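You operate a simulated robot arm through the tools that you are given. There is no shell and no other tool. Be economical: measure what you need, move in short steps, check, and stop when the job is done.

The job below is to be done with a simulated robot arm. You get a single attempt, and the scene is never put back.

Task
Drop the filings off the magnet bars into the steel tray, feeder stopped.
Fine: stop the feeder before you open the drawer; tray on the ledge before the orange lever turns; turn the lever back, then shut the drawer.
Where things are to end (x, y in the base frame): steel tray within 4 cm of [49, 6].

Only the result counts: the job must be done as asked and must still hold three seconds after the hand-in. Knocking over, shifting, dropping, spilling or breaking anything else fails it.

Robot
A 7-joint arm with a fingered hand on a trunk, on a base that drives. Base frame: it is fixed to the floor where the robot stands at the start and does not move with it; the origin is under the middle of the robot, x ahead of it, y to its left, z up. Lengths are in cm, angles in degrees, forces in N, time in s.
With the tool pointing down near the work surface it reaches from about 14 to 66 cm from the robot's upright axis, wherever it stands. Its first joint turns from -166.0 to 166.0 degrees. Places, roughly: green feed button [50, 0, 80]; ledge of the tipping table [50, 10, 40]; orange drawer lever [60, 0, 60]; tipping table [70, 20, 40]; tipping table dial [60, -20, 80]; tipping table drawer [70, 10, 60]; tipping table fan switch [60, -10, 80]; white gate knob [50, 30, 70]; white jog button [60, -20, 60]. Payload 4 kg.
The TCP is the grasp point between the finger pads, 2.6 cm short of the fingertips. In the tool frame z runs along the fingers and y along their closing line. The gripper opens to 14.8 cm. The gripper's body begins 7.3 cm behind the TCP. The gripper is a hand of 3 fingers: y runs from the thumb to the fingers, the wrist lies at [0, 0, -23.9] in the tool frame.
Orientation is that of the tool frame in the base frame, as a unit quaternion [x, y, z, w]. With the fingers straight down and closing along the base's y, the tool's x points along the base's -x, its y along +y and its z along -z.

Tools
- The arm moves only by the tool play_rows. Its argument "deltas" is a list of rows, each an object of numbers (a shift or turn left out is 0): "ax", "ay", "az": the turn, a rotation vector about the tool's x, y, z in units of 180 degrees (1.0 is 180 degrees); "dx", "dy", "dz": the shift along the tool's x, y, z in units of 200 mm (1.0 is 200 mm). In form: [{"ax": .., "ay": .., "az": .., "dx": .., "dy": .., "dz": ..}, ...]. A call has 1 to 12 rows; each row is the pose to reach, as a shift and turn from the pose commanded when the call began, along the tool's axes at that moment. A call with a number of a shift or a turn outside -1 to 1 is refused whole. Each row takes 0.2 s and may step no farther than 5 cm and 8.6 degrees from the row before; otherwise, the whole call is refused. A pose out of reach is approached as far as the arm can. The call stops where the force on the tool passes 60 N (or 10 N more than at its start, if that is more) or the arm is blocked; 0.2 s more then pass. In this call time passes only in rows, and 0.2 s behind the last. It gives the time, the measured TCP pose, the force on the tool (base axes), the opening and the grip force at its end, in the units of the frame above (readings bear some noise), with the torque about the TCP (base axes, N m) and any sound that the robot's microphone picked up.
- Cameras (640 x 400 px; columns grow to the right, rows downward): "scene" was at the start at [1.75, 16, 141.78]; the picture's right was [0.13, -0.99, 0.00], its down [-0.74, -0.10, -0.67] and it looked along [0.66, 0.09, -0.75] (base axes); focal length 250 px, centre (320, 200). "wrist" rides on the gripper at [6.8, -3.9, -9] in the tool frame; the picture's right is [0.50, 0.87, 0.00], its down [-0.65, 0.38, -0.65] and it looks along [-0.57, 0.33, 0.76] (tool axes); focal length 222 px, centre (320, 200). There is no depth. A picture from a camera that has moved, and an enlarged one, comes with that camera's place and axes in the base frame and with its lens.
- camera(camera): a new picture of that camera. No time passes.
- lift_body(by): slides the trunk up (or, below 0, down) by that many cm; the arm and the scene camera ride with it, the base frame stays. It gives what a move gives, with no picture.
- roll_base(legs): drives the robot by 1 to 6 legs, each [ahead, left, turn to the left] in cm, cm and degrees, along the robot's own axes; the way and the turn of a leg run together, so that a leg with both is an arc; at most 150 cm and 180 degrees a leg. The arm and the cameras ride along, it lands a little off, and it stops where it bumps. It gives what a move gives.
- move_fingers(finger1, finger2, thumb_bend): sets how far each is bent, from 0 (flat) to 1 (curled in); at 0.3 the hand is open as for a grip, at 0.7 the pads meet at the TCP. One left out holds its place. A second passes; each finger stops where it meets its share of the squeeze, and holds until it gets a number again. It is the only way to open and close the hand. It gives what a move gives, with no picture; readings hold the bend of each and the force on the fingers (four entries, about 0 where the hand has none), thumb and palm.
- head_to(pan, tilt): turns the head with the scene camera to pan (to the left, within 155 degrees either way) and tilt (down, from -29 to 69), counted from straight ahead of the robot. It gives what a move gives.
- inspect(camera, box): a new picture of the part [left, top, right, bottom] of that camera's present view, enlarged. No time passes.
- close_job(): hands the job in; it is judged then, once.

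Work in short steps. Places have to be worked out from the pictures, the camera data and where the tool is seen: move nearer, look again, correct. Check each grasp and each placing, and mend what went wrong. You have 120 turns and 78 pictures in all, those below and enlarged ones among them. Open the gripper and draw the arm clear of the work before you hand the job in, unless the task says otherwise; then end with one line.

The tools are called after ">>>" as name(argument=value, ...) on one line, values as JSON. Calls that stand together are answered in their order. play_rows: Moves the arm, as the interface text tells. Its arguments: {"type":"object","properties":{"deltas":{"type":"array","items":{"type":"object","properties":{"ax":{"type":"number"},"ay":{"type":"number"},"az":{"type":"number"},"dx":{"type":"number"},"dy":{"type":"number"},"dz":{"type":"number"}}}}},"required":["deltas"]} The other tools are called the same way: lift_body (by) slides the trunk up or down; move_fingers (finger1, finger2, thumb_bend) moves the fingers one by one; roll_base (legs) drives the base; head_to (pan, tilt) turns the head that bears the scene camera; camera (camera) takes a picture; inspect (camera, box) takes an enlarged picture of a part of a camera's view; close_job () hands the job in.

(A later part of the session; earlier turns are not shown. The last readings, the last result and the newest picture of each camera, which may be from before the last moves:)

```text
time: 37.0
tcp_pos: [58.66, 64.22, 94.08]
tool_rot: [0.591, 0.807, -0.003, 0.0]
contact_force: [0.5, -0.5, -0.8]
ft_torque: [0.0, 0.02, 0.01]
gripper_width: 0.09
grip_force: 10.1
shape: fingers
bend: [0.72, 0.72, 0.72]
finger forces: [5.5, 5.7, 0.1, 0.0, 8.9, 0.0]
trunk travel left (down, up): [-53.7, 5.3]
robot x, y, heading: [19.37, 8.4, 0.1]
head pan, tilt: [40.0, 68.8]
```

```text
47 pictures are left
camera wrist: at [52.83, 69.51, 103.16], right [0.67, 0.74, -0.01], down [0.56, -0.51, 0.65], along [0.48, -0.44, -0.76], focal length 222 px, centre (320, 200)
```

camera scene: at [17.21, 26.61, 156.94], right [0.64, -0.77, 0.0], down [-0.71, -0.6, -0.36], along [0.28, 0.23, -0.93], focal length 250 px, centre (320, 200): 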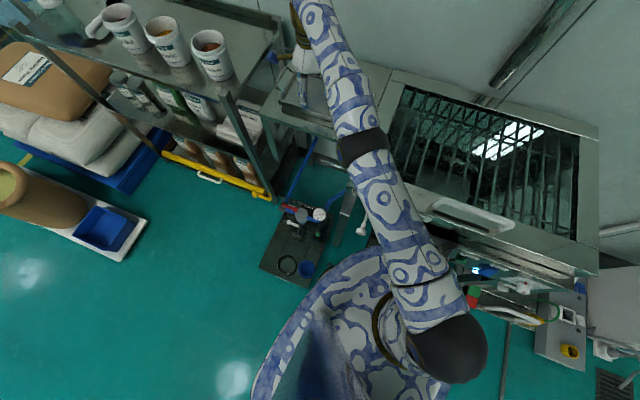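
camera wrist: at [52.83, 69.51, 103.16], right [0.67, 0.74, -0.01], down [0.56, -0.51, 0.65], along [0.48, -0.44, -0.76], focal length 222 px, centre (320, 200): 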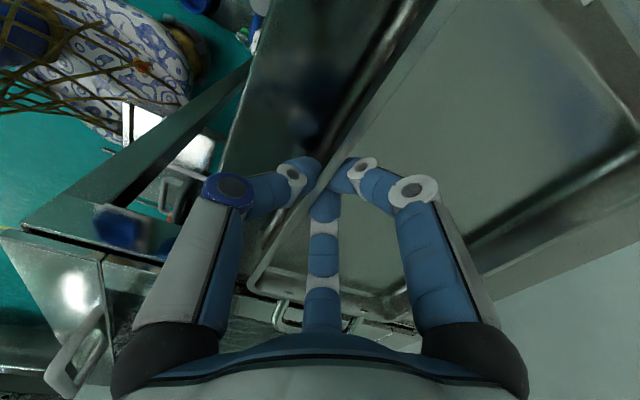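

All three digits have now closed on the wall, with 10 N of grip. I'll squeeze harder and lift slightly with the trunk as a test.

>>> move_fingers(finger1=1.0, finger2=1.0, thumb_bend=1.0)

>>> lift_body(by=2.5)

>>> camera(camera="wrist")

```text
time: 38.0
tcp_pos: [58.73, 64.39, 94.11]
tool_rot: [0.591, 0.807, -0.004, -0.001]
contact_force: [0.7, -0.2, -0.1]
ft_torque: [0.04, -0.1, -0.02]
gripper_width: 0.0
grip_force: 25.7
shape: fingers
bend: [0.74, 0.73, 0.74]
finger forces: [15.8, 15.4, 0.0, 0.1, 19.7, 0.1]
trunk travel left (down, up): [-53.7, 5.3]
robot x, y, heading: [18.9, 8.47, 0.1]
head pan, tilt: [40.0, 68.8]
```

```text
time: 38.7
tcp_pos: [58.61, 64.33, 96.71]
tool_rot: [0.59, 0.807, -0.002, 0.0]
contact_force: [-0.3, -1.0, -1.8]
ft_torque: [-0.01, -0.04, 0.01]
gripper_width: 0.0
grip_force: 24.8
shape: fingers
bend: [0.74, 0.73, 0.74]
finger forces: [15.0, 14.7, 0.0, 0.0, 19.4, 0.0]
trunk travel left (down, up): [-56.2, 2.8]
robot x, y, heading: [19.05, 7.97, -0.0]
head pan, tilt: [40.0, 68.8]
```

```text
46 pictures are left
camera wrist: at [52.8, 69.52, 105.66], right [0.67, 0.74, -0.01], down [0.56, -0.51, 0.65], along [0.48, -0.44, -0.76], focal length 222 px, centre (320, 200)
```

wrist: 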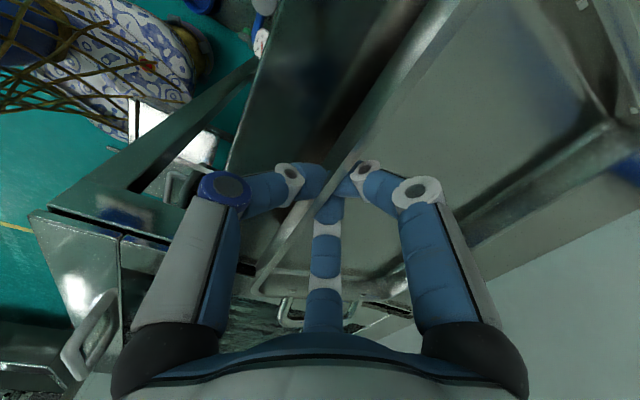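

The tray seems to be coming up with the hand. I'll check from the scene camera.

>>> inspect(camera="scene", box=[240, 0, 400, 120])

```text
3.33 times, centred on (320, 60) of scene
camera zoom: at [17.23, 26.62, 156.74], right [0.64, -0.77, 0.0], down [-0.71, -0.6, -0.36], along [0.28, 0.23, -0.93], focal length 832 px, centre (320, 667)
```

zoom: 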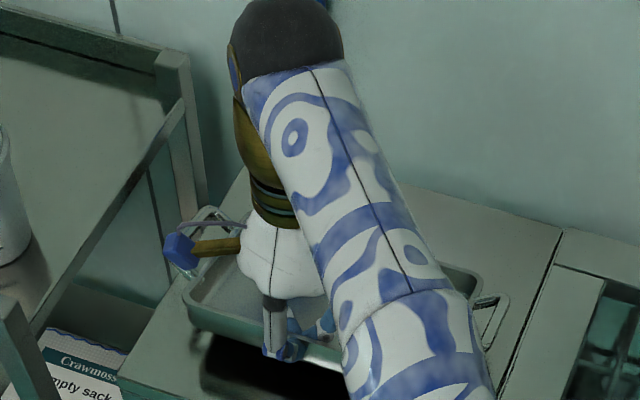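

The shadow shows the tray lifted at the front. I'll raise the trunk the remaining 2.6 cm and try to raise the arm 3 cm, then check the tilt.

>>> lift_body(by=2.6)

>>> play_rows(deltas=[{"dy": -0.05, "dz": -0.08}, {"dy": -0.1, "dz": -0.2}])

>>> camera(camera="wrist")

>>> camera(camera="scene")

```text
time: 39.4
tcp_pos: [58.58, 64.28, 99.28]
tool_rot: [0.59, 0.807, -0.004, -0.001]
contact_force: [-0.8, 0.0, -1.1]
ft_torque: [0.0, 0.07, 0.02]
gripper_width: 0.0
grip_force: 24.2
shape: fingers
bend: [0.74, 0.73, 0.76]
finger forces: [15.0, 14.5, 0.0, 0.1, 19.7, 0.0]
trunk travel left (down, up): [-58.8, 0.2]
robot x, y, heading: [19.03, 7.85, 0.2]
head pan, tilt: [40.0, 68.8]
```

```text
time: 40.0
tcp_pos: [56.97, 64.36, 103.66]
tool_rot: [0.59, 0.807, -0.004, 0.001]
contact_force: [-0.1, -0.8, -3.7]
ft_torque: [-0.04, 0.27, -0.01]
gripper_width: 0.16
grip_force: 30.1
shape: fingers
bend: [0.73, 0.72, 0.8]
finger forces: [18.6, 17.2, 0.0, 0.1, 25.0, 0.0]
out of reach, approached as far as the arm can: row 1, 2
trunk travel left (down, up): [-58.8, 0.2]
robot x, y, heading: [19.07, 7.99, 0.2]
head pan, tilt: [40.0, 68.8]
```

```text
44 pictures are left
camera wrist: at [51.18, 69.68, 112.52], right [0.67, 0.74, -0.01], down [0.56, -0.51, 0.65], along [0.48, -0.45, -0.76], focal length 222 px, centre (320, 200)
```

wrist: 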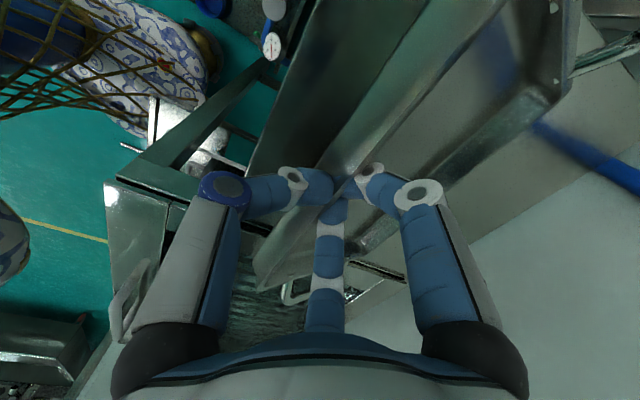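

```text
43 pictures are left
camera scene: at [17.23, 26.62, 159.33], right [0.64, -0.77, 0.0], down [-0.71, -0.6, -0.36], along [0.28, 0.23, -0.93], focal length 250 px, centre (320, 200)
```

scene: 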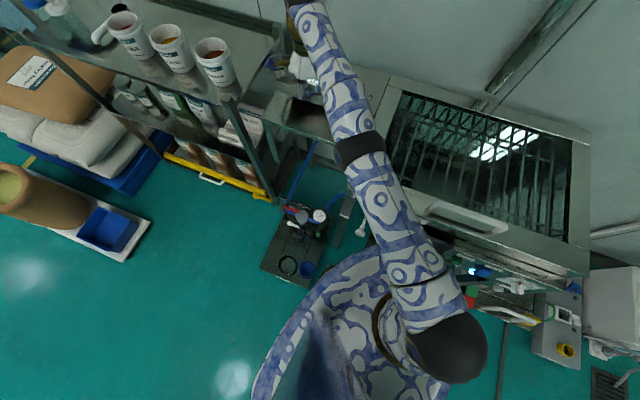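

The tray droops about 30° in the pinch, with its back edge still on the table. Tilting the hand 30° so the wrist leans toward me should level it and improve reach too.

>>> play_rows(deltas=[{"ax": -0.042}, {"ax": -0.084}, {"ax": -0.126}, {"ax": -0.167}])

>>> camera(camera="wrist")

>>> inspect(camera="scene", box=[200, 0, 400, 150])

```text
time: 41.0
tcp_pos: [60.25, 72.42, 104.58]
tool_rot: [0.57, 0.78, 0.206, 0.153]
contact_force: [0.5, -0.6, -3.9]
ft_torque: [-0.09, 0.32, -0.05]
gripper_width: 0.2
grip_force: 34.2
shape: fingers
bend: [0.73, 0.72, 0.81]
finger forces: [20.7, 19.0, 0.0, 0.1, 29.6, 0.0]
out of reach, approached as far as the arm can: row 1, 2, 3, 4
trunk travel left (down, up): [-58.8, 0.2]
robot x, y, heading: [19.01, 7.87, 0.2]
head pan, tilt: [40.0, 68.8]
```

```text
42 pictures are left
camera wrist: at [50.68, 76.39, 110.41], right [0.57, 0.71, 0.43], down [0.2, -0.62, 0.76], along [0.8, -0.34, -0.49], focal length 222 px, centre (320, 200)
```

wrist: 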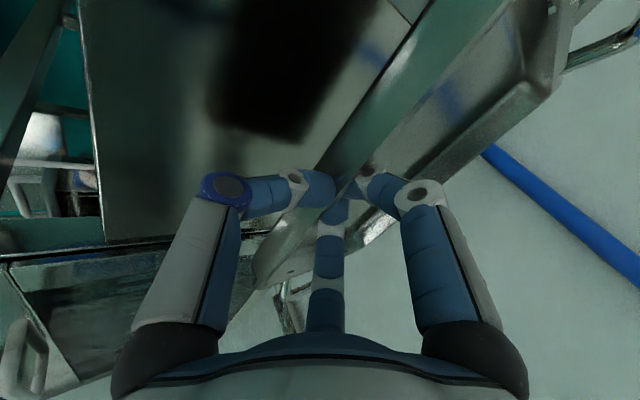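

```text
2.67 times, centred on (300, 75) of scene
camera zoom: at [17.23, 26.67, 159.33], right [0.64, -0.77, 0.0], down [-0.71, -0.6, -0.36], along [0.28, 0.23, -0.93], focal length 666 px, centre (373, 533)
```

zoom: 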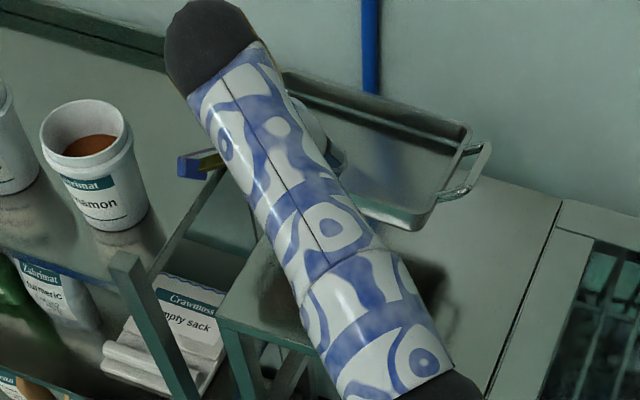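

The tray is fully airborne and roughly level (about 0.4 kg), but the arm drifted left toward the shelf. I'll drive right and then diagonally back to carry the tray away from the shelf.

>>> roll_base(legs=[[0, -12, 0], [-10, -10, 0]])

>>> camera(camera="scene")

```text
time: 43.2
tcp_pos: [50.2, 50.3, 104.66]
tool_rot: [0.57, 0.781, 0.205, 0.154]
contact_force: [0.4, 0.7, -4.1]
ft_torque: [-0.1, 0.31, -0.01]
gripper_width: 0.2
grip_force: 32.1
shape: fingers
bend: [0.73, 0.72, 0.81]
finger forces: [19.2, 17.9, 0.1, 0.0, 27.1, 0.0]
trunk travel left (down, up): [-58.8, 0.2]
robot x, y, heading: [8.93, -14.23, 0.1]
head pan, tilt: [40.0, 68.8]
```

```text
40 pictures are left
camera scene: at [7.19, 4.57, 159.34], right [0.64, -0.77, 0.0], down [-0.71, -0.6, -0.36], along [0.28, 0.23, -0.93], focal length 250 px, centre (320, 200)
```

scene: 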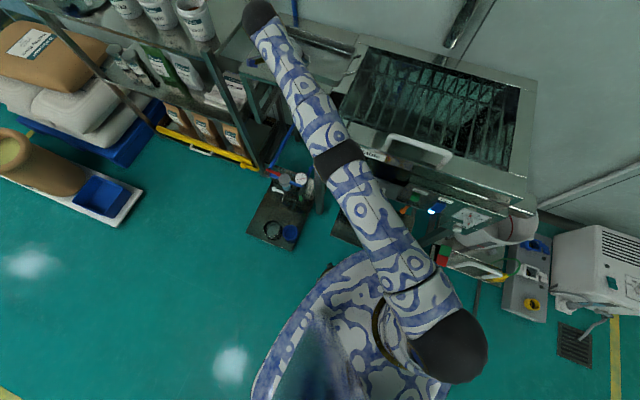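

Clear of the shelf and stable. Next I'll swing the arm in toward the right, at the same height.

>>> play_rows(deltas=[{"dx": -0.175, "dy": -0.0945, "dz": -0.0526}, {"dx": -0.351, "dy": -0.189, "dz": -0.105}, {"dx": -0.526, "dy": -0.2835, "dz": -0.158}, {"dx": -0.702, "dy": -0.378, "dz": -0.21}, {"dx": -0.877, "dy": -0.4725, "dz": -0.263}])

>>> camera(camera="scene")

```text
time: 44.4
tcp_pos: [53.22, 48.36, 108.23]
tool_rot: [0.571, 0.78, 0.204, 0.153]
contact_force: [-0.8, -0.2, -2.7]
ft_torque: [-0.07, 0.27, 0.04]
gripper_width: 0.24
grip_force: 34.8
shape: fingers
bend: [0.73, 0.72, 0.82]
finger forces: [20.4, 19.7, 0.0, 0.0, 30.0, 0.0]
out of reach, approached as far as the arm can: row 1, 2, 3, 4, 5
trunk travel left (down, up): [-58.8, 0.2]
robot x, y, heading: [9.2, -14.04, 0.1]
head pan, tilt: [40.0, 68.8]
```

```text
39 pictures are left
camera scene: at [7.21, 4.7, 159.32], right [0.64, -0.77, 0.0], down [-0.71, -0.6, -0.36], along [0.28, 0.23, -0.93], focal length 250 px, centre (320, 200)
```

scene: 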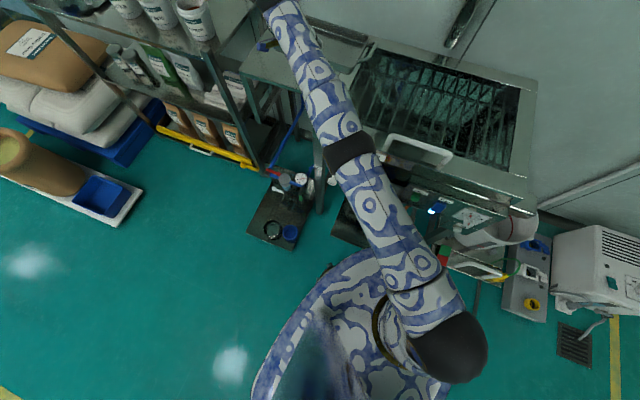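

The hand's roll joint seems to be at its limit at this yaw while the arm points left. I'll yaw the hand 40° back to the left to free the wrist.

>>> play_rows(deltas=[{"ax": -0.0003, "ay": 0.022, "az": -0.0386}, {"ax": -0.0006, "ay": 0.044, "az": -0.0772}, {"ax": -0.0009, "ay": 0.066, "az": -0.1158}, {"ax": -0.0012, "ay": 0.088, "az": -0.1544}, {"ax": -0.0016, "ay": 0.11, "az": -0.193}])

>>> camera(camera="scene")

```text
time: 45.6
tcp_pos: [54.54, 51.36, 109.09]
tool_rot: [0.269, 0.929, 0.244, 0.072]
contact_force: [0.1, 0.1, -3.1]
ft_torque: [-0.25, 0.19, 0.02]
gripper_width: 0.23
grip_force: 35.0
shape: fingers
bend: [0.73, 0.72, 0.82]
finger forces: [20.2, 19.8, 0.1, 0.1, 29.9, 0.1]
out of reach, approached as far as the arm can: row 1, 2, 3, 4, 5
trunk travel left (down, up): [-58.8, 0.2]
robot x, y, heading: [9.05, -14.08, -0.1]
head pan, tilt: [40.0, 68.8]
```

```text
38 pictures are left
camera scene: at [7.28, 4.62, 159.33], right [0.64, -0.77, 0.0], down [-0.71, -0.6, -0.36], along [0.28, 0.23, -0.93], focal length 250 px, centre (320, 200)
```

scene: 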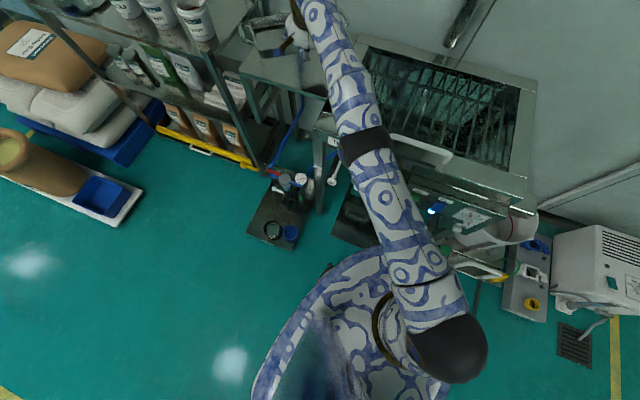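

The arm is locked straight (full stretch), which explains why it won't come inward. I'll try a mostly tangential swing to the right that cuts inside the reach circle, to get the elbow to bend.

>>> play_rows(deltas=[{"dx": -0.156, "dy": -0.076, "dz": -0.0426}, {"dx": -0.312, "dy": -0.152, "dz": -0.085}, {"dx": -0.468, "dy": -0.228, "dz": -0.128}, {"dx": -0.624, "dy": -0.304, "dz": -0.17}, {"dx": -0.78, "dy": -0.38, "dz": -0.213}])

```text
time: 46.8
tcp_pos: [67.75, 40.3, 111.03]
tool_rot: [0.269, 0.929, 0.244, 0.074]
contact_force: [-0.8, -0.1, -3.7]
ft_torque: [-0.25, 0.25, 0.04]
gripper_width: 0.24
grip_force: 35.0
shape: fingers
bend: [0.73, 0.72, 0.82]
finger forces: [20.4, 19.8, 0.0, 0.1, 30.1, 0.0]
out of reach, approached as far as the arm can: row 1, 2, 3, 4, 5
trunk travel left (down, up): [-58.8, 0.2]
robot x, y, heading: [9.09, -14.08, 0.2]
head pan, tilt: [40.0, 68.8]
```

Still on the straight-arm sphere. I'll combine a tilt of the hand with an inward shift, so the elbow has to take part and leaves the singular pose.

>>> play_rows(deltas=[{"ax": -0.04, "dx": 0.045, "dy": -0.125, "dz": -0.07}, {"ax": -0.08, "dx": 0.09, "dy": -0.25, "dz": -0.14}, {"ax": -0.12, "dx": 0.09, "dy": -0.25, "dz": -0.14}])

```text
time: 47.6
tcp_pos: [73.14, 45.16, 113.76]
tool_rot: [0.251, 0.866, 0.415, 0.123]
contact_force: [0.0, -0.7, -2.8]
ft_torque: [-0.31, 0.2, -0.01]
gripper_width: 0.39
grip_force: 39.1
shape: fingers
bend: [0.72, 0.72, 0.84]
finger forces: [23.0, 20.8, 0.1, 0.0, 34.6, 0.0]
out of reach, approached as far as the arm can: row 1, 2, 3
trunk travel left (down, up): [-58.8, 0.2]
robot x, y, heading: [8.84, -14.12, 0.0]
head pan, tilt: [40.0, 68.8]
```

That moved only the hand. Now the opposite: tilting back toward vertical together with an inward shift.

>>> play_rows(deltas=[{"ax": 0.045, "dx": 0.02, "dy": -0.05, "dz": -0.06}, {"ax": 0.09, "dx": 0.04, "dy": -0.1, "dz": -0.12}, {"ax": 0.135, "dx": 0.06, "dy": -0.15, "dz": -0.18}, {"ax": 0.18, "dx": 0.08, "dy": -0.2, "dz": -0.24}, {"ax": 0.225, "dx": 0.1, "dy": -0.235, "dz": -0.3}])

>>> head_to(pan=30, tilt=45)

>>> camera(camera="scene")

```text
time: 48.8
tcp_pos: [64.31, 36.58, 112.06]
tool_rot: [0.276, 0.949, 0.146, 0.046]
contact_force: [-1.2, -0.5, 0.7]
ft_torque: [0.01, 0.02, -0.01]
gripper_width: 1.49
grip_force: 0.1
shape: fingers
bend: [0.75, 0.74, 0.88]
finger forces: [0.0, 0.0, 0.1, 0.0, 0.0, 0.0]
out of reach, approached as far as the arm can: row 1, 2, 3, 4, 5
trunk travel left (down, up): [-58.8, 0.2]
robot x, y, heading: [8.83, -14.1, 0.0]
head pan, tilt: [40.0, 68.8]
```

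```text
time: 49.7
tcp_pos: [64.18, 36.58, 112.11]
tool_rot: [0.275, 0.949, 0.147, 0.045]
contact_force: [-0.6, -0.3, 0.6]
ft_torque: [-0.01, 0.04, 0.03]
gripper_width: 1.47
grip_force: 0.1
shape: fingers
bend: [0.75, 0.74, 0.88]
finger forces: [0.0, 0.0, 0.1, 0.1, 0.0, 0.1]
trunk travel left (down, up): [-58.8, 0.2]
robot x, y, heading: [9.07, -13.82, -0.0]
head pan, tilt: [30.0, 45.0]
```

```text
37 pictures are left
camera scene: at [9.99, 5.06, 162.22], right [0.5, -0.87, 0.0], down [-0.61, -0.35, -0.71], along [0.61, 0.35, -0.71], focal length 250 px, centre (320, 200)
```

scene: 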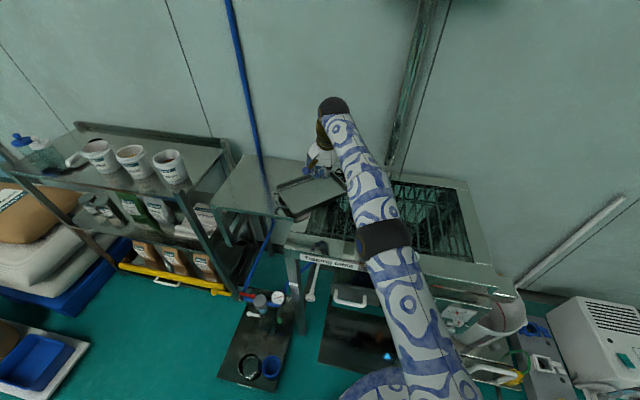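

The tray slipped out and came to rest across the side table and the machine top, nearer to me. First I'll free the arm: fingers open, then an inward retract with the hand empty.

>>> move_fingers(finger1=0.42, finger2=0.42, thumb_bend=0.42)

>>> play_rows(deltas=[{"dx": 0.048, "dy": -0.17, "dz": -0.075}, {"dx": 0.096, "dy": -0.34, "dz": -0.15}, {"dx": 0.144, "dy": -0.51, "dz": -0.225}, {"dx": 0.192, "dy": -0.68, "dz": -0.3}, {"dx": 0.24, "dy": -0.85, "dz": -0.375}])

>>> inspect(camera="scene", box=[200, 80, 440, 280])

```text
time: 50.7
tcp_pos: [64.26, 36.7, 111.98]
tool_rot: [0.275, 0.949, 0.147, 0.045]
contact_force: [-0.2, -0.2, -0.4]
ft_torque: [0.0, 0.05, -0.04]
gripper_width: 8.78
grip_force: 0.1
shape: fingers
bend: [0.42, 0.42, 0.42]
finger forces: [0.0, 0.1, 0.0, 0.0, 0.0, 0.1]
trunk travel left (down, up): [-58.8, 0.2]
robot x, y, heading: [9.18, -13.85, -0.2]
head pan, tilt: [30.0, 45.0]
```

```text
time: 51.9
tcp_pos: [50.18, 23.64, 113.97]
tool_rot: [0.275, 0.949, 0.147, 0.045]
contact_force: [0.1, -0.4, -0.6]
ft_torque: [0.0, -0.02, 0.03]
gripper_width: 8.84
grip_force: 0.0
shape: fingers
bend: [0.42, 0.42, 0.42]
finger forces: [0.1, 0.1, 0.0, 0.0, 0.0, 0.0]
trunk travel left (down, up): [-58.8, 0.2]
robot x, y, heading: [8.99, -14.06, 0.1]
head pan, tilt: [30.0, 45.0]
```

```text
2.00 times, centred on (320, 180) of scene
camera zoom: at [9.93, 5.0, 162.23], right [0.5, -0.87, 0.0], down [-0.61, -0.35, -0.71], along [0.61, 0.35, -0.71], focal length 499 px, centre (320, 240)
```

zoom: 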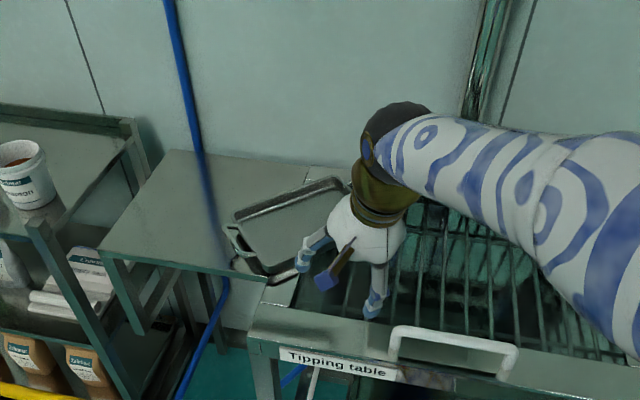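

The arm is free again; the leaning hand was the constraint, so I'll keep it vertical from now on. I'll straighten the hand and move it right so the tray can be seen.

>>> play_rows(deltas=[{"ax": 0.02, "dx": -0.012, "dy": -0.196, "dz": -0.062}, {"ax": 0.04, "dx": -0.024, "dy": -0.392, "dz": -0.124}, {"ax": 0.06, "dx": -0.036, "dy": -0.588, "dz": -0.186}, {"ax": 0.08, "dx": -0.048, "dy": -0.784, "dz": -0.248}, {"ax": 0.098, "dx": -0.06, "dy": -0.98, "dz": -0.31}])

>>> inspect(camera="scene", box=[200, 80, 440, 280])

```text
time: 53.1
tcp_pos: [40.23, 5.38, 113.9]
tool_rot: [0.279, 0.96, -0.001, 0.002]
contact_force: [0.6, -0.3, 0.0]
ft_torque: [-0.01, 0.0, 0.01]
gripper_width: 8.82
grip_force: 0.2
shape: fingers
bend: [0.42, 0.42, 0.42]
finger forces: [0.1, 0.0, 0.0, 0.0, 0.0, 0.0]
trunk travel left (down, up): [-58.8, 0.2]
robot x, y, heading: [9.37, -14.11, -0.1]
head pan, tilt: [30.0, 45.0]
```

```text
2.00 times, centred on (320, 180) of scene
camera zoom: at [9.94, 5.01, 162.23], right [0.5, -0.87, 0.0], down [-0.61, -0.35, -0.71], along [0.61, 0.35, -0.71], focal length 499 px, centre (320, 240)
```

zoom: 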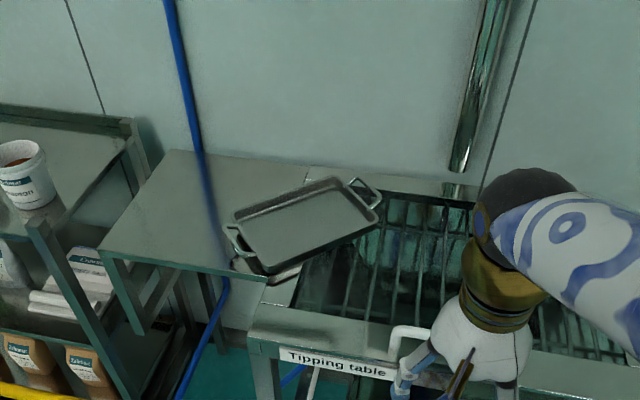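

The tray sits upright, centre ≈ (72.5, 45), front long wall from (57, 43.7) to (80, 32), midpoint ≈ (68.5, 38). I'll raise the arm and drive to about (19, 2), then lower the trunk so the forearm slopes up and the hand can lean.

>>> play_rows(deltas=[{"dz": -0.2}, {"dz": -0.4}, {"dz": -0.6}, {"dz": -0.8}])

>>> roll_base(legs=[[10, 16, 0]])

>>> lift_body(by=-18)

>>> head_to(pan=25, tilt=50)

>>> camera(camera="scene")

```text
time: 54.1
tcp_pos: [40.08, 5.49, 129.85]
tool_rot: [0.279, 0.96, 0.0, 0.002]
contact_force: [0.7, -0.3, -0.6]
ft_torque: [0.01, 0.0, 0.0]
gripper_width: 8.81
grip_force: 0.0
shape: fingers
bend: [0.42, 0.42, 0.42]
finger forces: [0.1, 0.0, 0.1, 0.0, 0.0, 0.0]
trunk travel left (down, up): [-58.8, 0.2]
robot x, y, heading: [9.13, -14.11, 0.1]
head pan, tilt: [30.0, 45.0]
```

```text
time: 55.6
tcp_pos: [50.09, 21.71, 129.81]
tool_rot: [0.278, 0.96, 0.0, 0.003]
contact_force: [0.4, -0.9, -0.1]
ft_torque: [0.03, -0.01, -0.03]
gripper_width: 8.81
grip_force: 0.0
shape: fingers
bend: [0.42, 0.42, 0.42]
finger forces: [0.0, 0.1, 0.1, 0.0, 0.1, 0.0]
trunk travel left (down, up): [-58.8, 0.2]
robot x, y, heading: [19.14, 2.11, 0.1]
head pan, tilt: [30.0, 45.0]
```

```text
time: 57.6
tcp_pos: [50.08, 21.66, 111.82]
tool_rot: [0.279, 0.96, 0.0, 0.002]
contact_force: [1.0, 0.8, 0.7]
ft_torque: [0.02, 0.05, 0.02]
gripper_width: 8.83
grip_force: 0.2
shape: fingers
bend: [0.42, 0.42, 0.42]
finger forces: [0.0, 0.1, 0.0, 0.0, 0.1, 0.0]
trunk travel left (down, up): [-40.8, 18.2]
robot x, y, heading: [19.1, 2.07, -0.0]
head pan, tilt: [30.0, 45.0]
```

```text
time: 58.3
tcp_pos: [50.14, 21.72, 111.84]
tool_rot: [0.279, 0.96, -0.001, 0.002]
contact_force: [0.4, 0.2, 0.6]
ft_torque: [-0.01, 0.02, 0.03]
gripper_width: 8.82
grip_force: 0.0
shape: fingers
bend: [0.42, 0.42, 0.42]
finger forces: [0.1, 0.0, 0.1, 0.0, 0.1, 0.0]
trunk travel left (down, up): [-40.8, 18.2]
robot x, y, heading: [19.13, 2.44, -0.1]
head pan, tilt: [25.0, 50.0]
```

```text
34 pictures are left
camera scene: at [19.96, 20.33, 143.54], right [0.42, -0.91, 0.0], down [-0.69, -0.32, -0.64], along [0.58, 0.27, -0.77], focal length 250 px, centre (320, 200)
```

scene: 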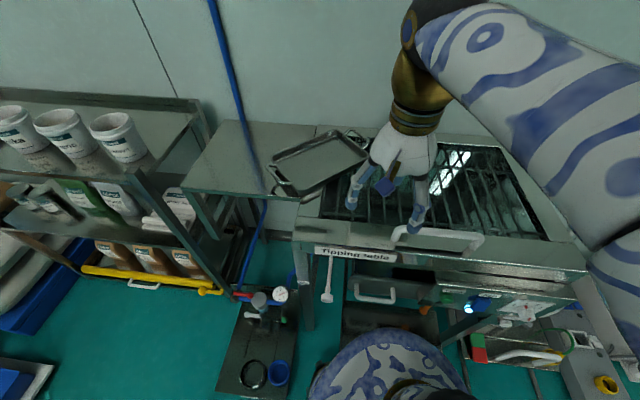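

I'll zoom on the tray for accurate corners from this nearer viewpoint.

>>> inspect(camera="scene", box=[250, 110, 410, 210])

```text
4.00 times, centred on (330, 160) of scene
camera zoom: at [19.96, 20.33, 143.54], right [0.42, -0.91, 0.0], down [-0.69, -0.32, -0.64], along [0.58, 0.27, -0.77], focal length 999 px, centre (280, 360)
```

zoom: 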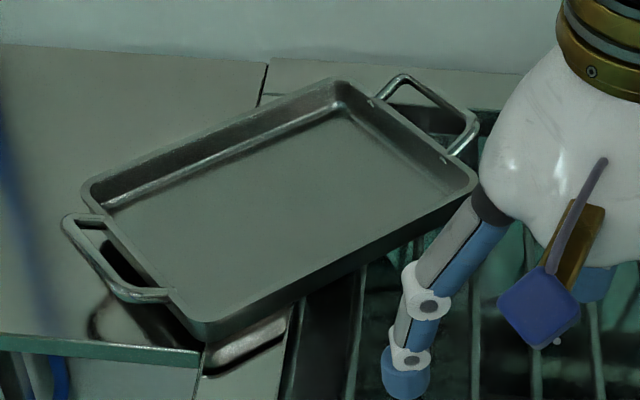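

A pinch on one wall lets the tray droop. The tray's long walls are 17.3 cm apart at the rim, so I'll see how wide the hand spreads when nearly flat; spanning the tray would carry it level.

>>> move_fingers(finger1=0.12, finger2=0.12, thumb_bend=0.12)

>>> camera(camera="wrist")

```text
time: 59.3
tcp_pos: [50.26, 21.71, 111.73]
tool_rot: [0.279, 0.96, -0.001, 0.003]
contact_force: [-0.3, -0.3, 0.3]
ft_torque: [0.02, 0.02, 0.0]
gripper_width: 16.14
grip_force: 0.0
shape: fingers
bend: [0.12, 0.12, 0.12]
finger forces: [0.0, 0.0, 0.0, 0.0, 0.0, 0.0]
trunk travel left (down, up): [-40.8, 18.2]
robot x, y, heading: [19.15, 1.93, -0.2]
head pan, tilt: [25.0, 50.0]
```

```text
32 pictures are left
camera wrist: at [42.16, 21.9, 120.79], right [0.04, 1.0, 0.0], down [0.75, -0.03, 0.66], along [0.66, -0.03, -0.75], focal length 222 px, centre (320, 200)
```

wrist: 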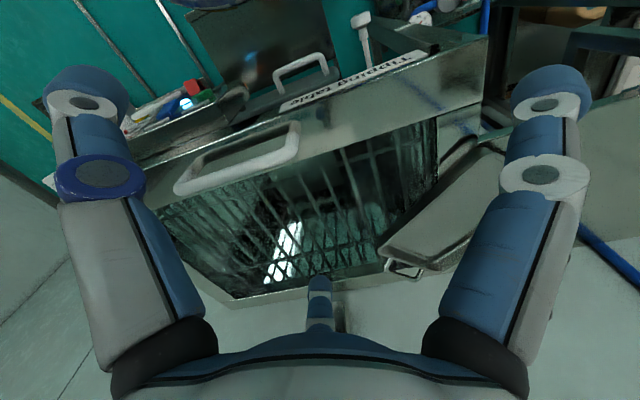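

Even fully spread the hand only spans about 15.5 cm, too little. I'll pinch the front long wall again but keep the hand vertical, where the droop held, and go straight to the ledge. I'm moving over the wall midpoint (68, 37.5) now.

>>> move_fingers(finger1=0.42, finger2=0.42, thumb_bend=0.42)

>>> play_rows(deltas=[{"dx": -0.055, "dy": 0.195}, {"dx": -0.11, "dy": 0.39}, {"dx": -0.165, "dy": 0.585}])

>>> play_rows(deltas=[{"dx": -0.055, "dy": 0.195, "dz": 0.1, "az": -0.007}, {"dx": -0.11, "dy": 0.39, "dz": 0.2, "az": -0.014}, {"dx": -0.16, "dy": 0.58, "dz": 0.4, "az": -0.02}])

>>> camera(camera="wrist")

```text
time: 60.3
tcp_pos: [50.02, 21.61, 111.76]
tool_rot: [0.279, 0.96, 0.0, 0.003]
contact_force: [0.1, -1.7, 0.2]
ft_torque: [-0.01, 0.01, 0.02]
gripper_width: 8.9
grip_force: 0.1
shape: fingers
bend: [0.42, 0.42, 0.42]
finger forces: [0.0, 0.1, 0.0, 0.0, 0.1, 0.1]
trunk travel left (down, up): [-40.8, 18.2]
robot x, y, heading: [18.97, 2.06, 0.2]
head pan, tilt: [25.0, 50.0]
```

```text
time: 61.1
tcp_pos: [59.18, 29.76, 111.9]
tool_rot: [0.279, 0.96, -0.001, 0.002]
contact_force: [-0.8, 0.2, 0.3]
ft_torque: [0.02, 0.0, -0.02]
gripper_width: 8.91
grip_force: 0.1
shape: fingers
bend: [0.42, 0.42, 0.42]
finger forces: [0.0, 0.1, 0.0, 0.0, 0.0, 0.0]
trunk travel left (down, up): [-40.8, 18.2]
robot x, y, heading: [18.83, 2.25, 0.1]
head pan, tilt: [25.0, 50.0]
```

```text
refused: row 3 steps farther than a row can; nothing moved
```

```text
31 pictures are left
camera wrist: at [51.3, 30.04, 120.89], right [0.04, 1.0, 0.0], down [0.75, -0.03, 0.66], along [0.66, -0.03, -0.75], focal length 222 px, centre (320, 200)
```

wrist: 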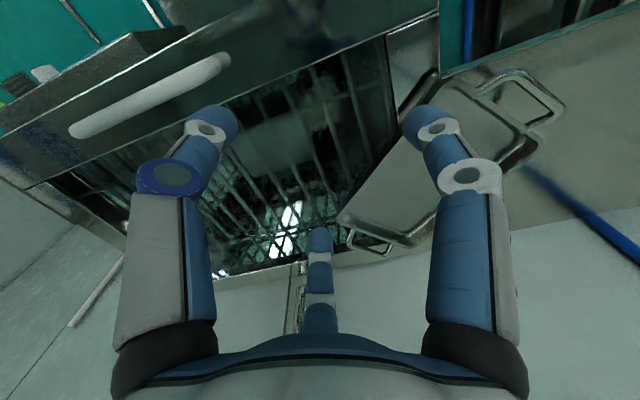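

One step was too long. I'll resend it in smaller rows.

>>> play_rows(deltas=[{"dx": -0.04, "dy": 0.146, "az": -0.005}, {"dx": -0.08, "dy": 0.292, "az": -0.01}, {"dx": -0.1225, "dy": 0.438, "dz": 0.1, "az": -0.015}, {"dx": -0.1625, "dy": 0.585, "dz": 0.25, "az": -0.02}, {"dx": -0.1625, "dy": 0.585, "dz": 0.45, "az": -0.02}, {"dx": -0.1625, "dy": 0.585, "dz": 0.645, "az": -0.02}])

>>> camera(camera="wrist")

```text
time: 62.5
tcp_pos: [68.22, 37.98, 98.76]
tool_rot: [0.249, 0.969, -0.001, 0.003]
contact_force: [-0.2, 0.4, 0.4]
ft_torque: [0.03, -0.06, 0.02]
gripper_width: 8.89
grip_force: 0.2
shape: fingers
bend: [0.42, 0.42, 0.42]
finger forces: [0.0, 0.0, 0.0, 0.1, 0.0, 0.1]
trunk travel left (down, up): [-40.8, 18.2]
robot x, y, heading: [18.86, 2.21, 0.2]
head pan, tilt: [25.0, 50.0]
```

```text
30 pictures are left
camera wrist: at [60.27, 37.7, 107.74], right [-0.02, 1.0, 0.0], down [0.75, 0.02, 0.66], along [0.66, 0.01, -0.75], focal length 222 px, centre (320, 200)
```

wrist: 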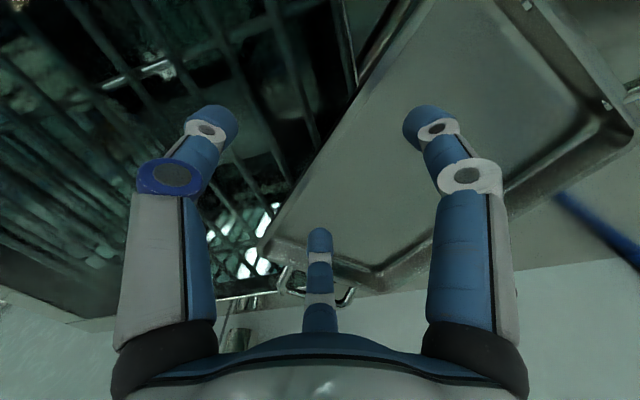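

The rim passes about 0.1 cm from the TCP. I'll shift 0.9 cm inward, descend to z≈93.8 and close with a firm squeeze.

>>> play_rows(deltas=[{"dy": 0.045}, {"dy": 0.045, "dz": 0.12}, {"dy": 0.045, "dz": 0.245}])

>>> move_fingers(finger1=1.0, finger2=1.0, thumb_bend=1.0)

>>> camera(camera="wrist")

```text
time: 63.3
tcp_pos: [68.56, 38.4, 94.94]
tool_rot: [0.249, 0.968, 0.006, 0.006]
contact_force: [2.2, -3.8, 50.2]
ft_torque: [2.05, 0.66, 0.04]
gripper_width: 9.1
grip_force: 25.1
shape: fingers
bend: [0.39, 0.41, 0.42]
finger forces: [39.0, 11.2, 0.0, 0.0, 0.0, 0.0]
trunk travel left (down, up): [-40.8, 18.2]
robot x, y, heading: [19.03, 2.16, -0.1]
head pan, tilt: [25.0, 50.0]
```

```text
time: 63.7
tcp_pos: [68.79, 38.37, 95.05]
tool_rot: [0.251, 0.968, 0.008, 0.008]
contact_force: [-6.0, -9.5, 29.3]
ft_torque: [1.03, -0.38, 0.03]
gripper_width: 5.03
grip_force: 29.2
shape: fingers
bend: [0.41, 0.45, 0.67]
finger forces: [20.6, 20.9, 0.0, 0.0, 16.1, 0.0]
trunk travel left (down, up): [-40.8, 18.2]
robot x, y, heading: [19.35, 2.11, -0.3]
head pan, tilt: [25.0, 50.0]
stopped: the force on the tool passed its limit at 62 N (the readings are from after the stop); the commanded pose is now the measured one
```

```text
29 pictures are left
camera wrist: at [60.67, 38.11, 103.81], right [-0.02, 1.0, 0.01], down [0.74, 0.01, 0.67], along [0.67, 0.02, -0.74], focal length 222 px, centre (320, 200)
```

wrist: 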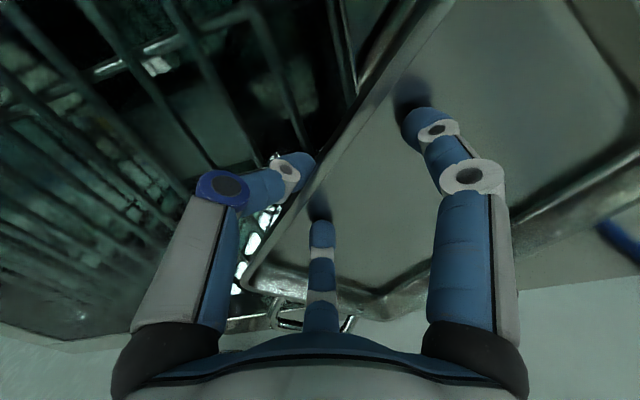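

The floor is about 1 cm higher here, so the tray sits higher than on the side table. I'll ease off, raise 0.9 cm and close again.

>>> move_fingers(finger1=0.45, finger2=0.45, thumb_bend=0.5)

>>> play_rows(deltas=[{"dz": -0.04}])

>>> move_fingers(finger1=0.75, finger2=0.75, thumb_bend=0.75)

>>> move_fingers(finger1=1.0, finger2=1.0, thumb_bend=1.0)

>>> camera(camera="wrist")

```text
time: 64.7
tcp_pos: [68.74, 38.51, 94.88]
tool_rot: [0.25, 0.968, 0.008, 0.008]
contact_force: [-0.3, -1.6, 51.9]
ft_torque: [1.71, 0.19, 0.0]
gripper_width: 7.45
grip_force: 25.9
shape: fingers
bend: [0.41, 0.45, 0.5]
finger forces: [34.0, 17.8, 0.1, 0.0, 0.1, 0.0]
trunk travel left (down, up): [-40.8, 18.2]
robot x, y, heading: [19.16, 1.99, -0.1]
head pan, tilt: [25.0, 50.0]
```

```text
time: 65.1
tcp_pos: [68.76, 38.56, 95.01]
tool_rot: [0.248, 0.969, 0.003, 0.005]
contact_force: [0.2, 0.1, 12.3]
ft_torque: [0.38, -0.04, -0.02]
gripper_width: 7.37
grip_force: 6.0
shape: fingers
bend: [0.43, 0.46, 0.5]
finger forces: [6.9, 5.5, 0.0, 0.1, 0.0, 0.0]
trunk travel left (down, up): [-40.8, 18.2]
robot x, y, heading: [19.17, 1.89, 0.1]
head pan, tilt: [25.0, 50.0]
```

```text
time: 66.1
tcp_pos: [68.84, 38.61, 95.14]
tool_rot: [0.249, 0.968, 0.004, 0.005]
contact_force: [-0.7, -0.2, 0.0]
ft_torque: [-0.02, -0.02, 0.01]
gripper_width: 0.07
grip_force: 9.9
shape: fingers
bend: [0.72, 0.72, 0.72]
finger forces: [5.6, 5.9, 0.1, 0.1, 9.5, 0.0]
trunk travel left (down, up): [-40.8, 18.2]
robot x, y, heading: [19.16, 2.17, -0.0]
head pan, tilt: [25.0, 50.0]
```

```text
time: 67.1
tcp_pos: [68.89, 38.66, 95.28]
tool_rot: [0.249, 0.968, 0.004, 0.005]
contact_force: [0.7, 1.2, -1.0]
ft_torque: [0.01, -0.05, 0.01]
gripper_width: 0.0
grip_force: 25.8
shape: fingers
bend: [0.74, 0.74, 0.74]
finger forces: [15.8, 16.4, 0.0, 0.1, 19.2, 0.0]
trunk travel left (down, up): [-40.8, 18.2]
robot x, y, heading: [18.91, 1.83, -0.0]
head pan, tilt: [25.0, 50.0]
```

```text
28 pictures are left
camera wrist: at [60.88, 38.4, 104.16], right [-0.02, 1.0, 0.01], down [0.75, 0.01, 0.66], along [0.66, 0.02, -0.75], focal length 222 px, centre (320, 200)
```

wrist: 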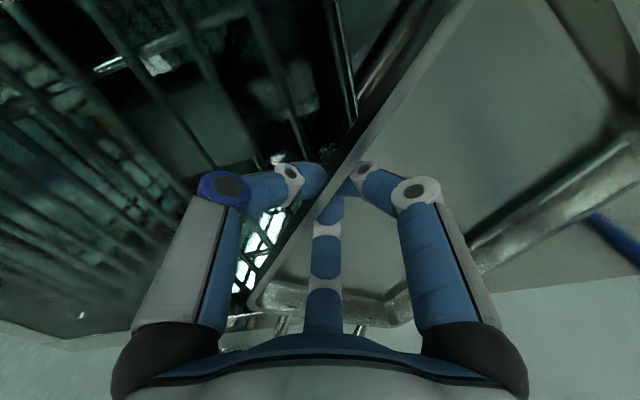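

Solid grip. I'll lift with the trunk by 9 cm and check how the pinch behaves.

>>> lift_body(by=9)

>>> play_rows(deltas=[{"dy": -0.1, "dz": -0.1}, {"dy": -0.25, "dz": -0.25}, {"dy": -0.4, "dz": -0.4}])

>>> camera(camera="scene")

```text
time: 68.3
tcp_pos: [68.97, 38.79, 104.16]
tool_rot: [0.249, 0.968, 0.004, 0.006]
contact_force: [0.3, 0.5, -3.1]
ft_torque: [-0.23, 0.16, -0.01]
gripper_width: 0.11
grip_force: 28.0
shape: fingers
bend: [0.73, 0.73, 0.78]
finger forces: [16.1, 17.9, 0.0, 0.0, 22.9, 0.0]
trunk travel left (down, up): [-49.8, 9.2]
robot x, y, heading: [19.04, 2.09, -0.1]
head pan, tilt: [25.0, 50.0]
```

```text
time: 69.1
tcp_pos: [64.73, 31.62, 112.09]
tool_rot: [0.249, 0.968, 0.004, 0.005]
contact_force: [-0.2, 0.2, -4.1]
ft_torque: [-0.23, 0.18, 0.0]
gripper_width: 0.13
grip_force: 29.6
shape: fingers
bend: [0.73, 0.73, 0.78]
finger forces: [16.7, 18.7, 0.1, 0.0, 24.1, 0.1]
trunk travel left (down, up): [-49.8, 9.2]
robot x, y, heading: [18.81, 2.29, -0.2]
head pan, tilt: [25.0, 50.0]
```

```text
27 pictures are left
camera scene: at [19.97, 20.31, 152.53], right [0.42, -0.91, 0.0], down [-0.69, -0.32, -0.64], along [0.58, 0.27, -0.77], focal length 250 px, centre (320, 200)
```

scene: 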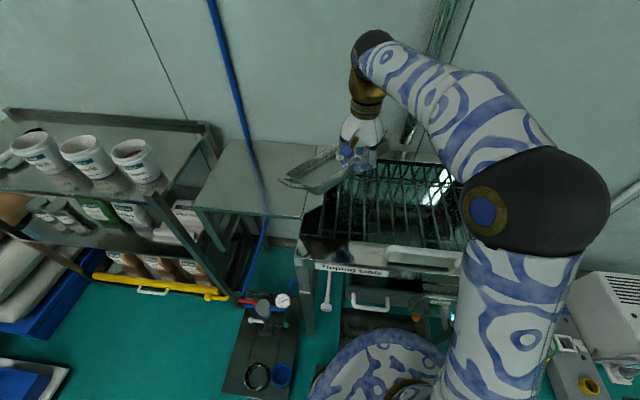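

Airborne with a stable grip (thumb 0.78, about 4 N). I'll drive straight back 27 cm to bring the tray in front of the machine.

>>> roll_base(legs=[[-27, 0, 0]])

>>> play_rows(deltas=[{"dx": -0.1, "dy": -0.12, "az": 0.035}, {"dx": -0.2, "dy": -0.24, "az": 0.07}, {"dx": -0.3, "dy": -0.36, "az": 0.105}, {"dx": -0.4, "dy": -0.48, "az": 0.14}, {"dx": -0.5, "dy": -0.6, "az": 0.175}, {"dx": -0.6, "dy": -0.72, "az": 0.21}, {"dx": -0.67, "dy": -0.82, "az": 0.24}])

>>> camera(camera="scene")

```text
time: 71.0
tcp_pos: [38.15, 31.55, 112.14]
tool_rot: [0.249, 0.969, 0.006, 0.006]
contact_force: [0.2, -0.5, -3.5]
ft_torque: [-0.25, 0.14, 0.0]
gripper_width: 0.1
grip_force: 29.6
shape: fingers
bend: [0.73, 0.73, 0.78]
finger forces: [16.7, 18.3, 0.0, 0.0, 23.8, 0.0]
trunk travel left (down, up): [-49.8, 9.2]
robot x, y, heading: [-7.74, 1.85, -0.1]
head pan, tilt: [25.0, 50.0]
```

```text
time: 72.6
tcp_pos: [41.92, 10.59, 111.89]
tool_rot: [0.589, 0.808, 0.005, 0.003]
contact_force: [0.1, 0.7, -3.1]
ft_torque: [-0.01, 0.28, 0.03]
gripper_width: 0.12
grip_force: 28.8
shape: fingers
bend: [0.72, 0.73, 0.79]
finger forces: [16.1, 18.9, 0.0, 0.0, 23.2, 0.0]
trunk travel left (down, up): [-49.8, 9.2]
robot x, y, heading: [-7.18, 2.51, 0.2]
head pan, tilt: [25.0, 50.0]
```

```text
26 pictures are left
camera scene: at [-6.61, 20.27, 152.54], right [0.42, -0.91, 0.0], down [-0.69, -0.32, -0.64], along [0.58, 0.27, -0.77], focal length 250 px, centre (320, 200)
```

scene: 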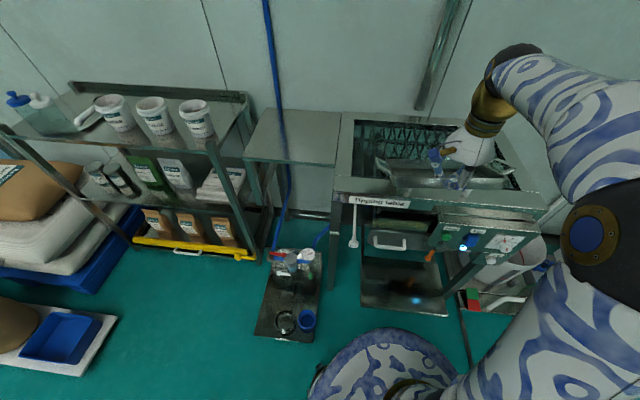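

Hand yaw now matches the ledge. I'll pull back clear of the panel front (TCP 31 cm along the depth axis), line up laterally, then lower the trunk.

>>> play_rows(deltas=[{"dx": -0.1, "dy": -0.16}, {"dx": -0.2, "dy": -0.32}, {"dx": -0.28, "dy": -0.48}, {"dx": -0.325, "dy": -0.61}])

>>> lift_body(by=-25)

>>> camera(camera="scene")

```text
time: 73.6
tcp_pos: [32.47, 0.74, 111.77]
tool_rot: [0.588, 0.809, 0.006, 0.004]
contact_force: [-0.1, -0.3, -3.6]
ft_torque: [-0.05, 0.2, 0.0]
gripper_width: 0.14
grip_force: 28.9
shape: fingers
bend: [0.72, 0.73, 0.79]
finger forces: [16.8, 18.4, 0.0, 0.1, 23.5, 0.0]
trunk travel left (down, up): [-49.8, 9.2]
robot x, y, heading: [-7.27, 2.44, 0.4]
head pan, tilt: [25.0, 50.0]
```

```text
time: 76.2
tcp_pos: [32.45, 0.68, 86.78]
tool_rot: [0.588, 0.809, 0.006, 0.004]
contact_force: [0.0, 0.4, -4.0]
ft_torque: [-0.07, 0.28, -0.03]
gripper_width: 0.11
grip_force: 30.0
shape: fingers
bend: [0.72, 0.73, 0.79]
finger forces: [17.2, 18.9, 0.1, 0.1, 24.2, 0.0]
trunk travel left (down, up): [-24.8, 34.2]
robot x, y, heading: [-7.83, 2.18, -0.1]
head pan, tilt: [25.0, 50.0]
```

```text
25 pictures are left
camera scene: at [-6.63, 20.28, 127.54], right [0.42, -0.91, 0.0], down [-0.69, -0.32, -0.64], along [0.58, 0.27, -0.77], focal length 250 px, centre (320, 200)
```

scene: 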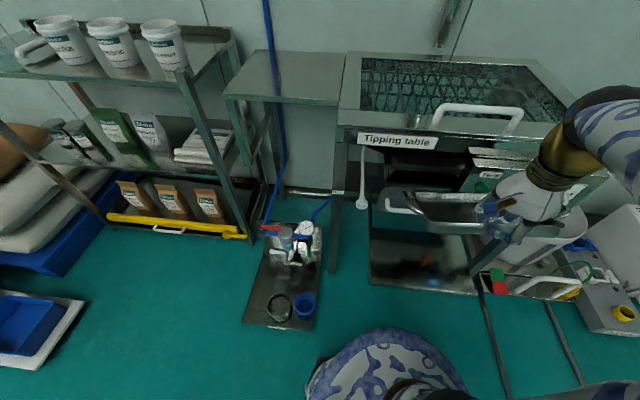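

Clear of the panel so far. I'll continue down with the remaining trunk travel.

>>> lift_body(by=-23)

>>> camera(camera="scene")

>>> camera(camera="wrist")

```text
time: 78.6
tcp_pos: [32.58, 0.78, 63.78]
tool_rot: [0.588, 0.809, 0.005, 0.004]
contact_force: [0.0, -0.2, -3.5]
ft_torque: [-0.06, 0.27, 0.02]
gripper_width: 0.15
grip_force: 30.4
shape: fingers
bend: [0.72, 0.73, 0.79]
finger forces: [17.2, 19.0, 0.1, 0.0, 24.2, 0.0]
trunk travel left (down, up): [-1.8, 57.2]
robot x, y, heading: [-7.5, 1.97, -0.0]
head pan, tilt: [25.0, 50.0]
```

```text
24 pictures are left
camera scene: at [-6.63, 20.28, 104.54], right [0.42, -0.91, 0.0], down [-0.69, -0.32, -0.64], along [0.58, 0.27, -0.77], focal length 250 px, centre (320, 200)
```

scene: 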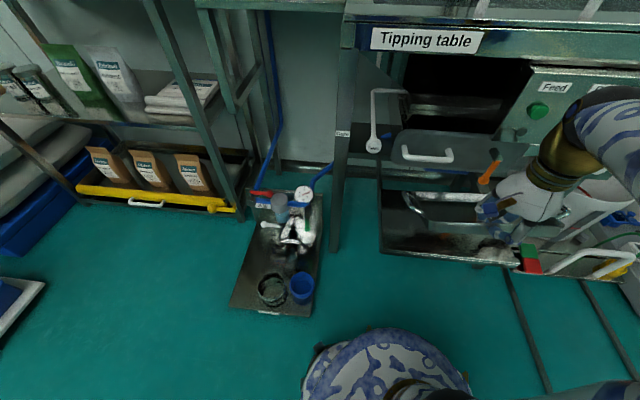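

```text
23 pictures are left
camera wrist: at [26.51, 5.86, 72.72], right [0.67, 0.74, 0.01], down [0.55, -0.51, 0.66], along [0.5, -0.43, -0.75], focal length 222 px, centre (320, 200)
```

wrist: 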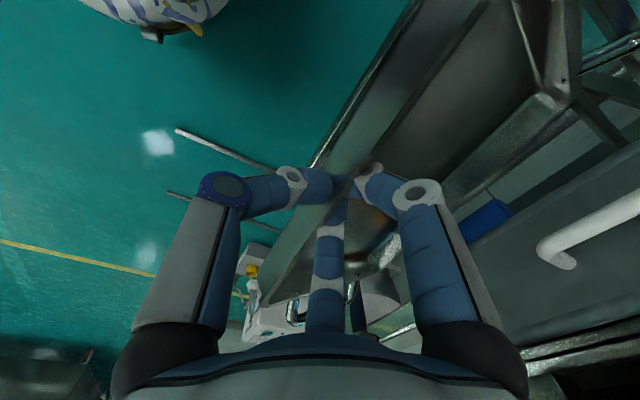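

The ledge is just below, and the tray is about 2 cm right of the TCP. I'll lower 8 cm with the arm, then slide in 7.8 cm, with the back edge passing under the lever and the drawer handle.

>>> play_rows(deltas=[{"dz": 0.1}, {"dz": 0.2}, {"dz": 0.3}, {"dz": 0.4}])

>>> play_rows(deltas=[{"dx": 0.03, "dy": 0.1}, {"dx": 0.06, "dy": 0.2}, {"dx": 0.08, "dy": 0.3}, {"dx": 0.08, "dy": 0.39}])

>>> camera(camera="scene")

```text
time: 79.6
tcp_pos: [32.68, 0.58, 55.77]
tool_rot: [0.588, 0.809, 0.008, 0.004]
contact_force: [0.1, -0.9, -2.9]
ft_torque: [-0.13, 0.22, 0.04]
gripper_width: 0.14
grip_force: 29.2
shape: fingers
bend: [0.72, 0.73, 0.79]
finger forces: [17.1, 18.4, 0.0, 0.0, 23.2, 0.0]
trunk travel left (down, up): [-1.8, 57.2]
robot x, y, heading: [-7.53, 2.16, 0.3]
head pan, tilt: [25.0, 50.0]
```

```text
time: 80.6
tcp_pos: [39.64, 4.79, 56.05]
tool_rot: [0.589, 0.808, 0.006, 0.004]
contact_force: [-0.7, 0.2, -2.5]
ft_torque: [-0.09, 0.26, -0.02]
gripper_width: 0.12
grip_force: 30.9
shape: fingers
bend: [0.72, 0.73, 0.79]
finger forces: [17.7, 19.1, 0.0, 0.0, 24.6, 0.0]
trunk travel left (down, up): [-1.8, 57.2]
robot x, y, heading: [-7.57, 2.08, 0.1]
head pan, tilt: [25.0, 50.0]
```

```text
22 pictures are left
camera scene: at [-6.64, 20.28, 104.53], right [0.42, -0.91, 0.0], down [-0.69, -0.32, -0.64], along [0.58, 0.27, -0.77], focal length 250 px, centre (320, 200)
```

scene: 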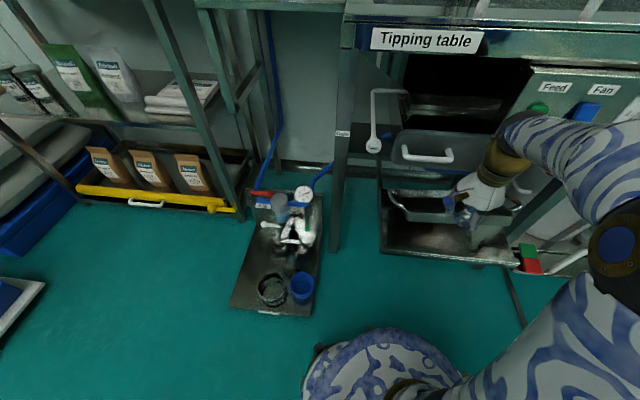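

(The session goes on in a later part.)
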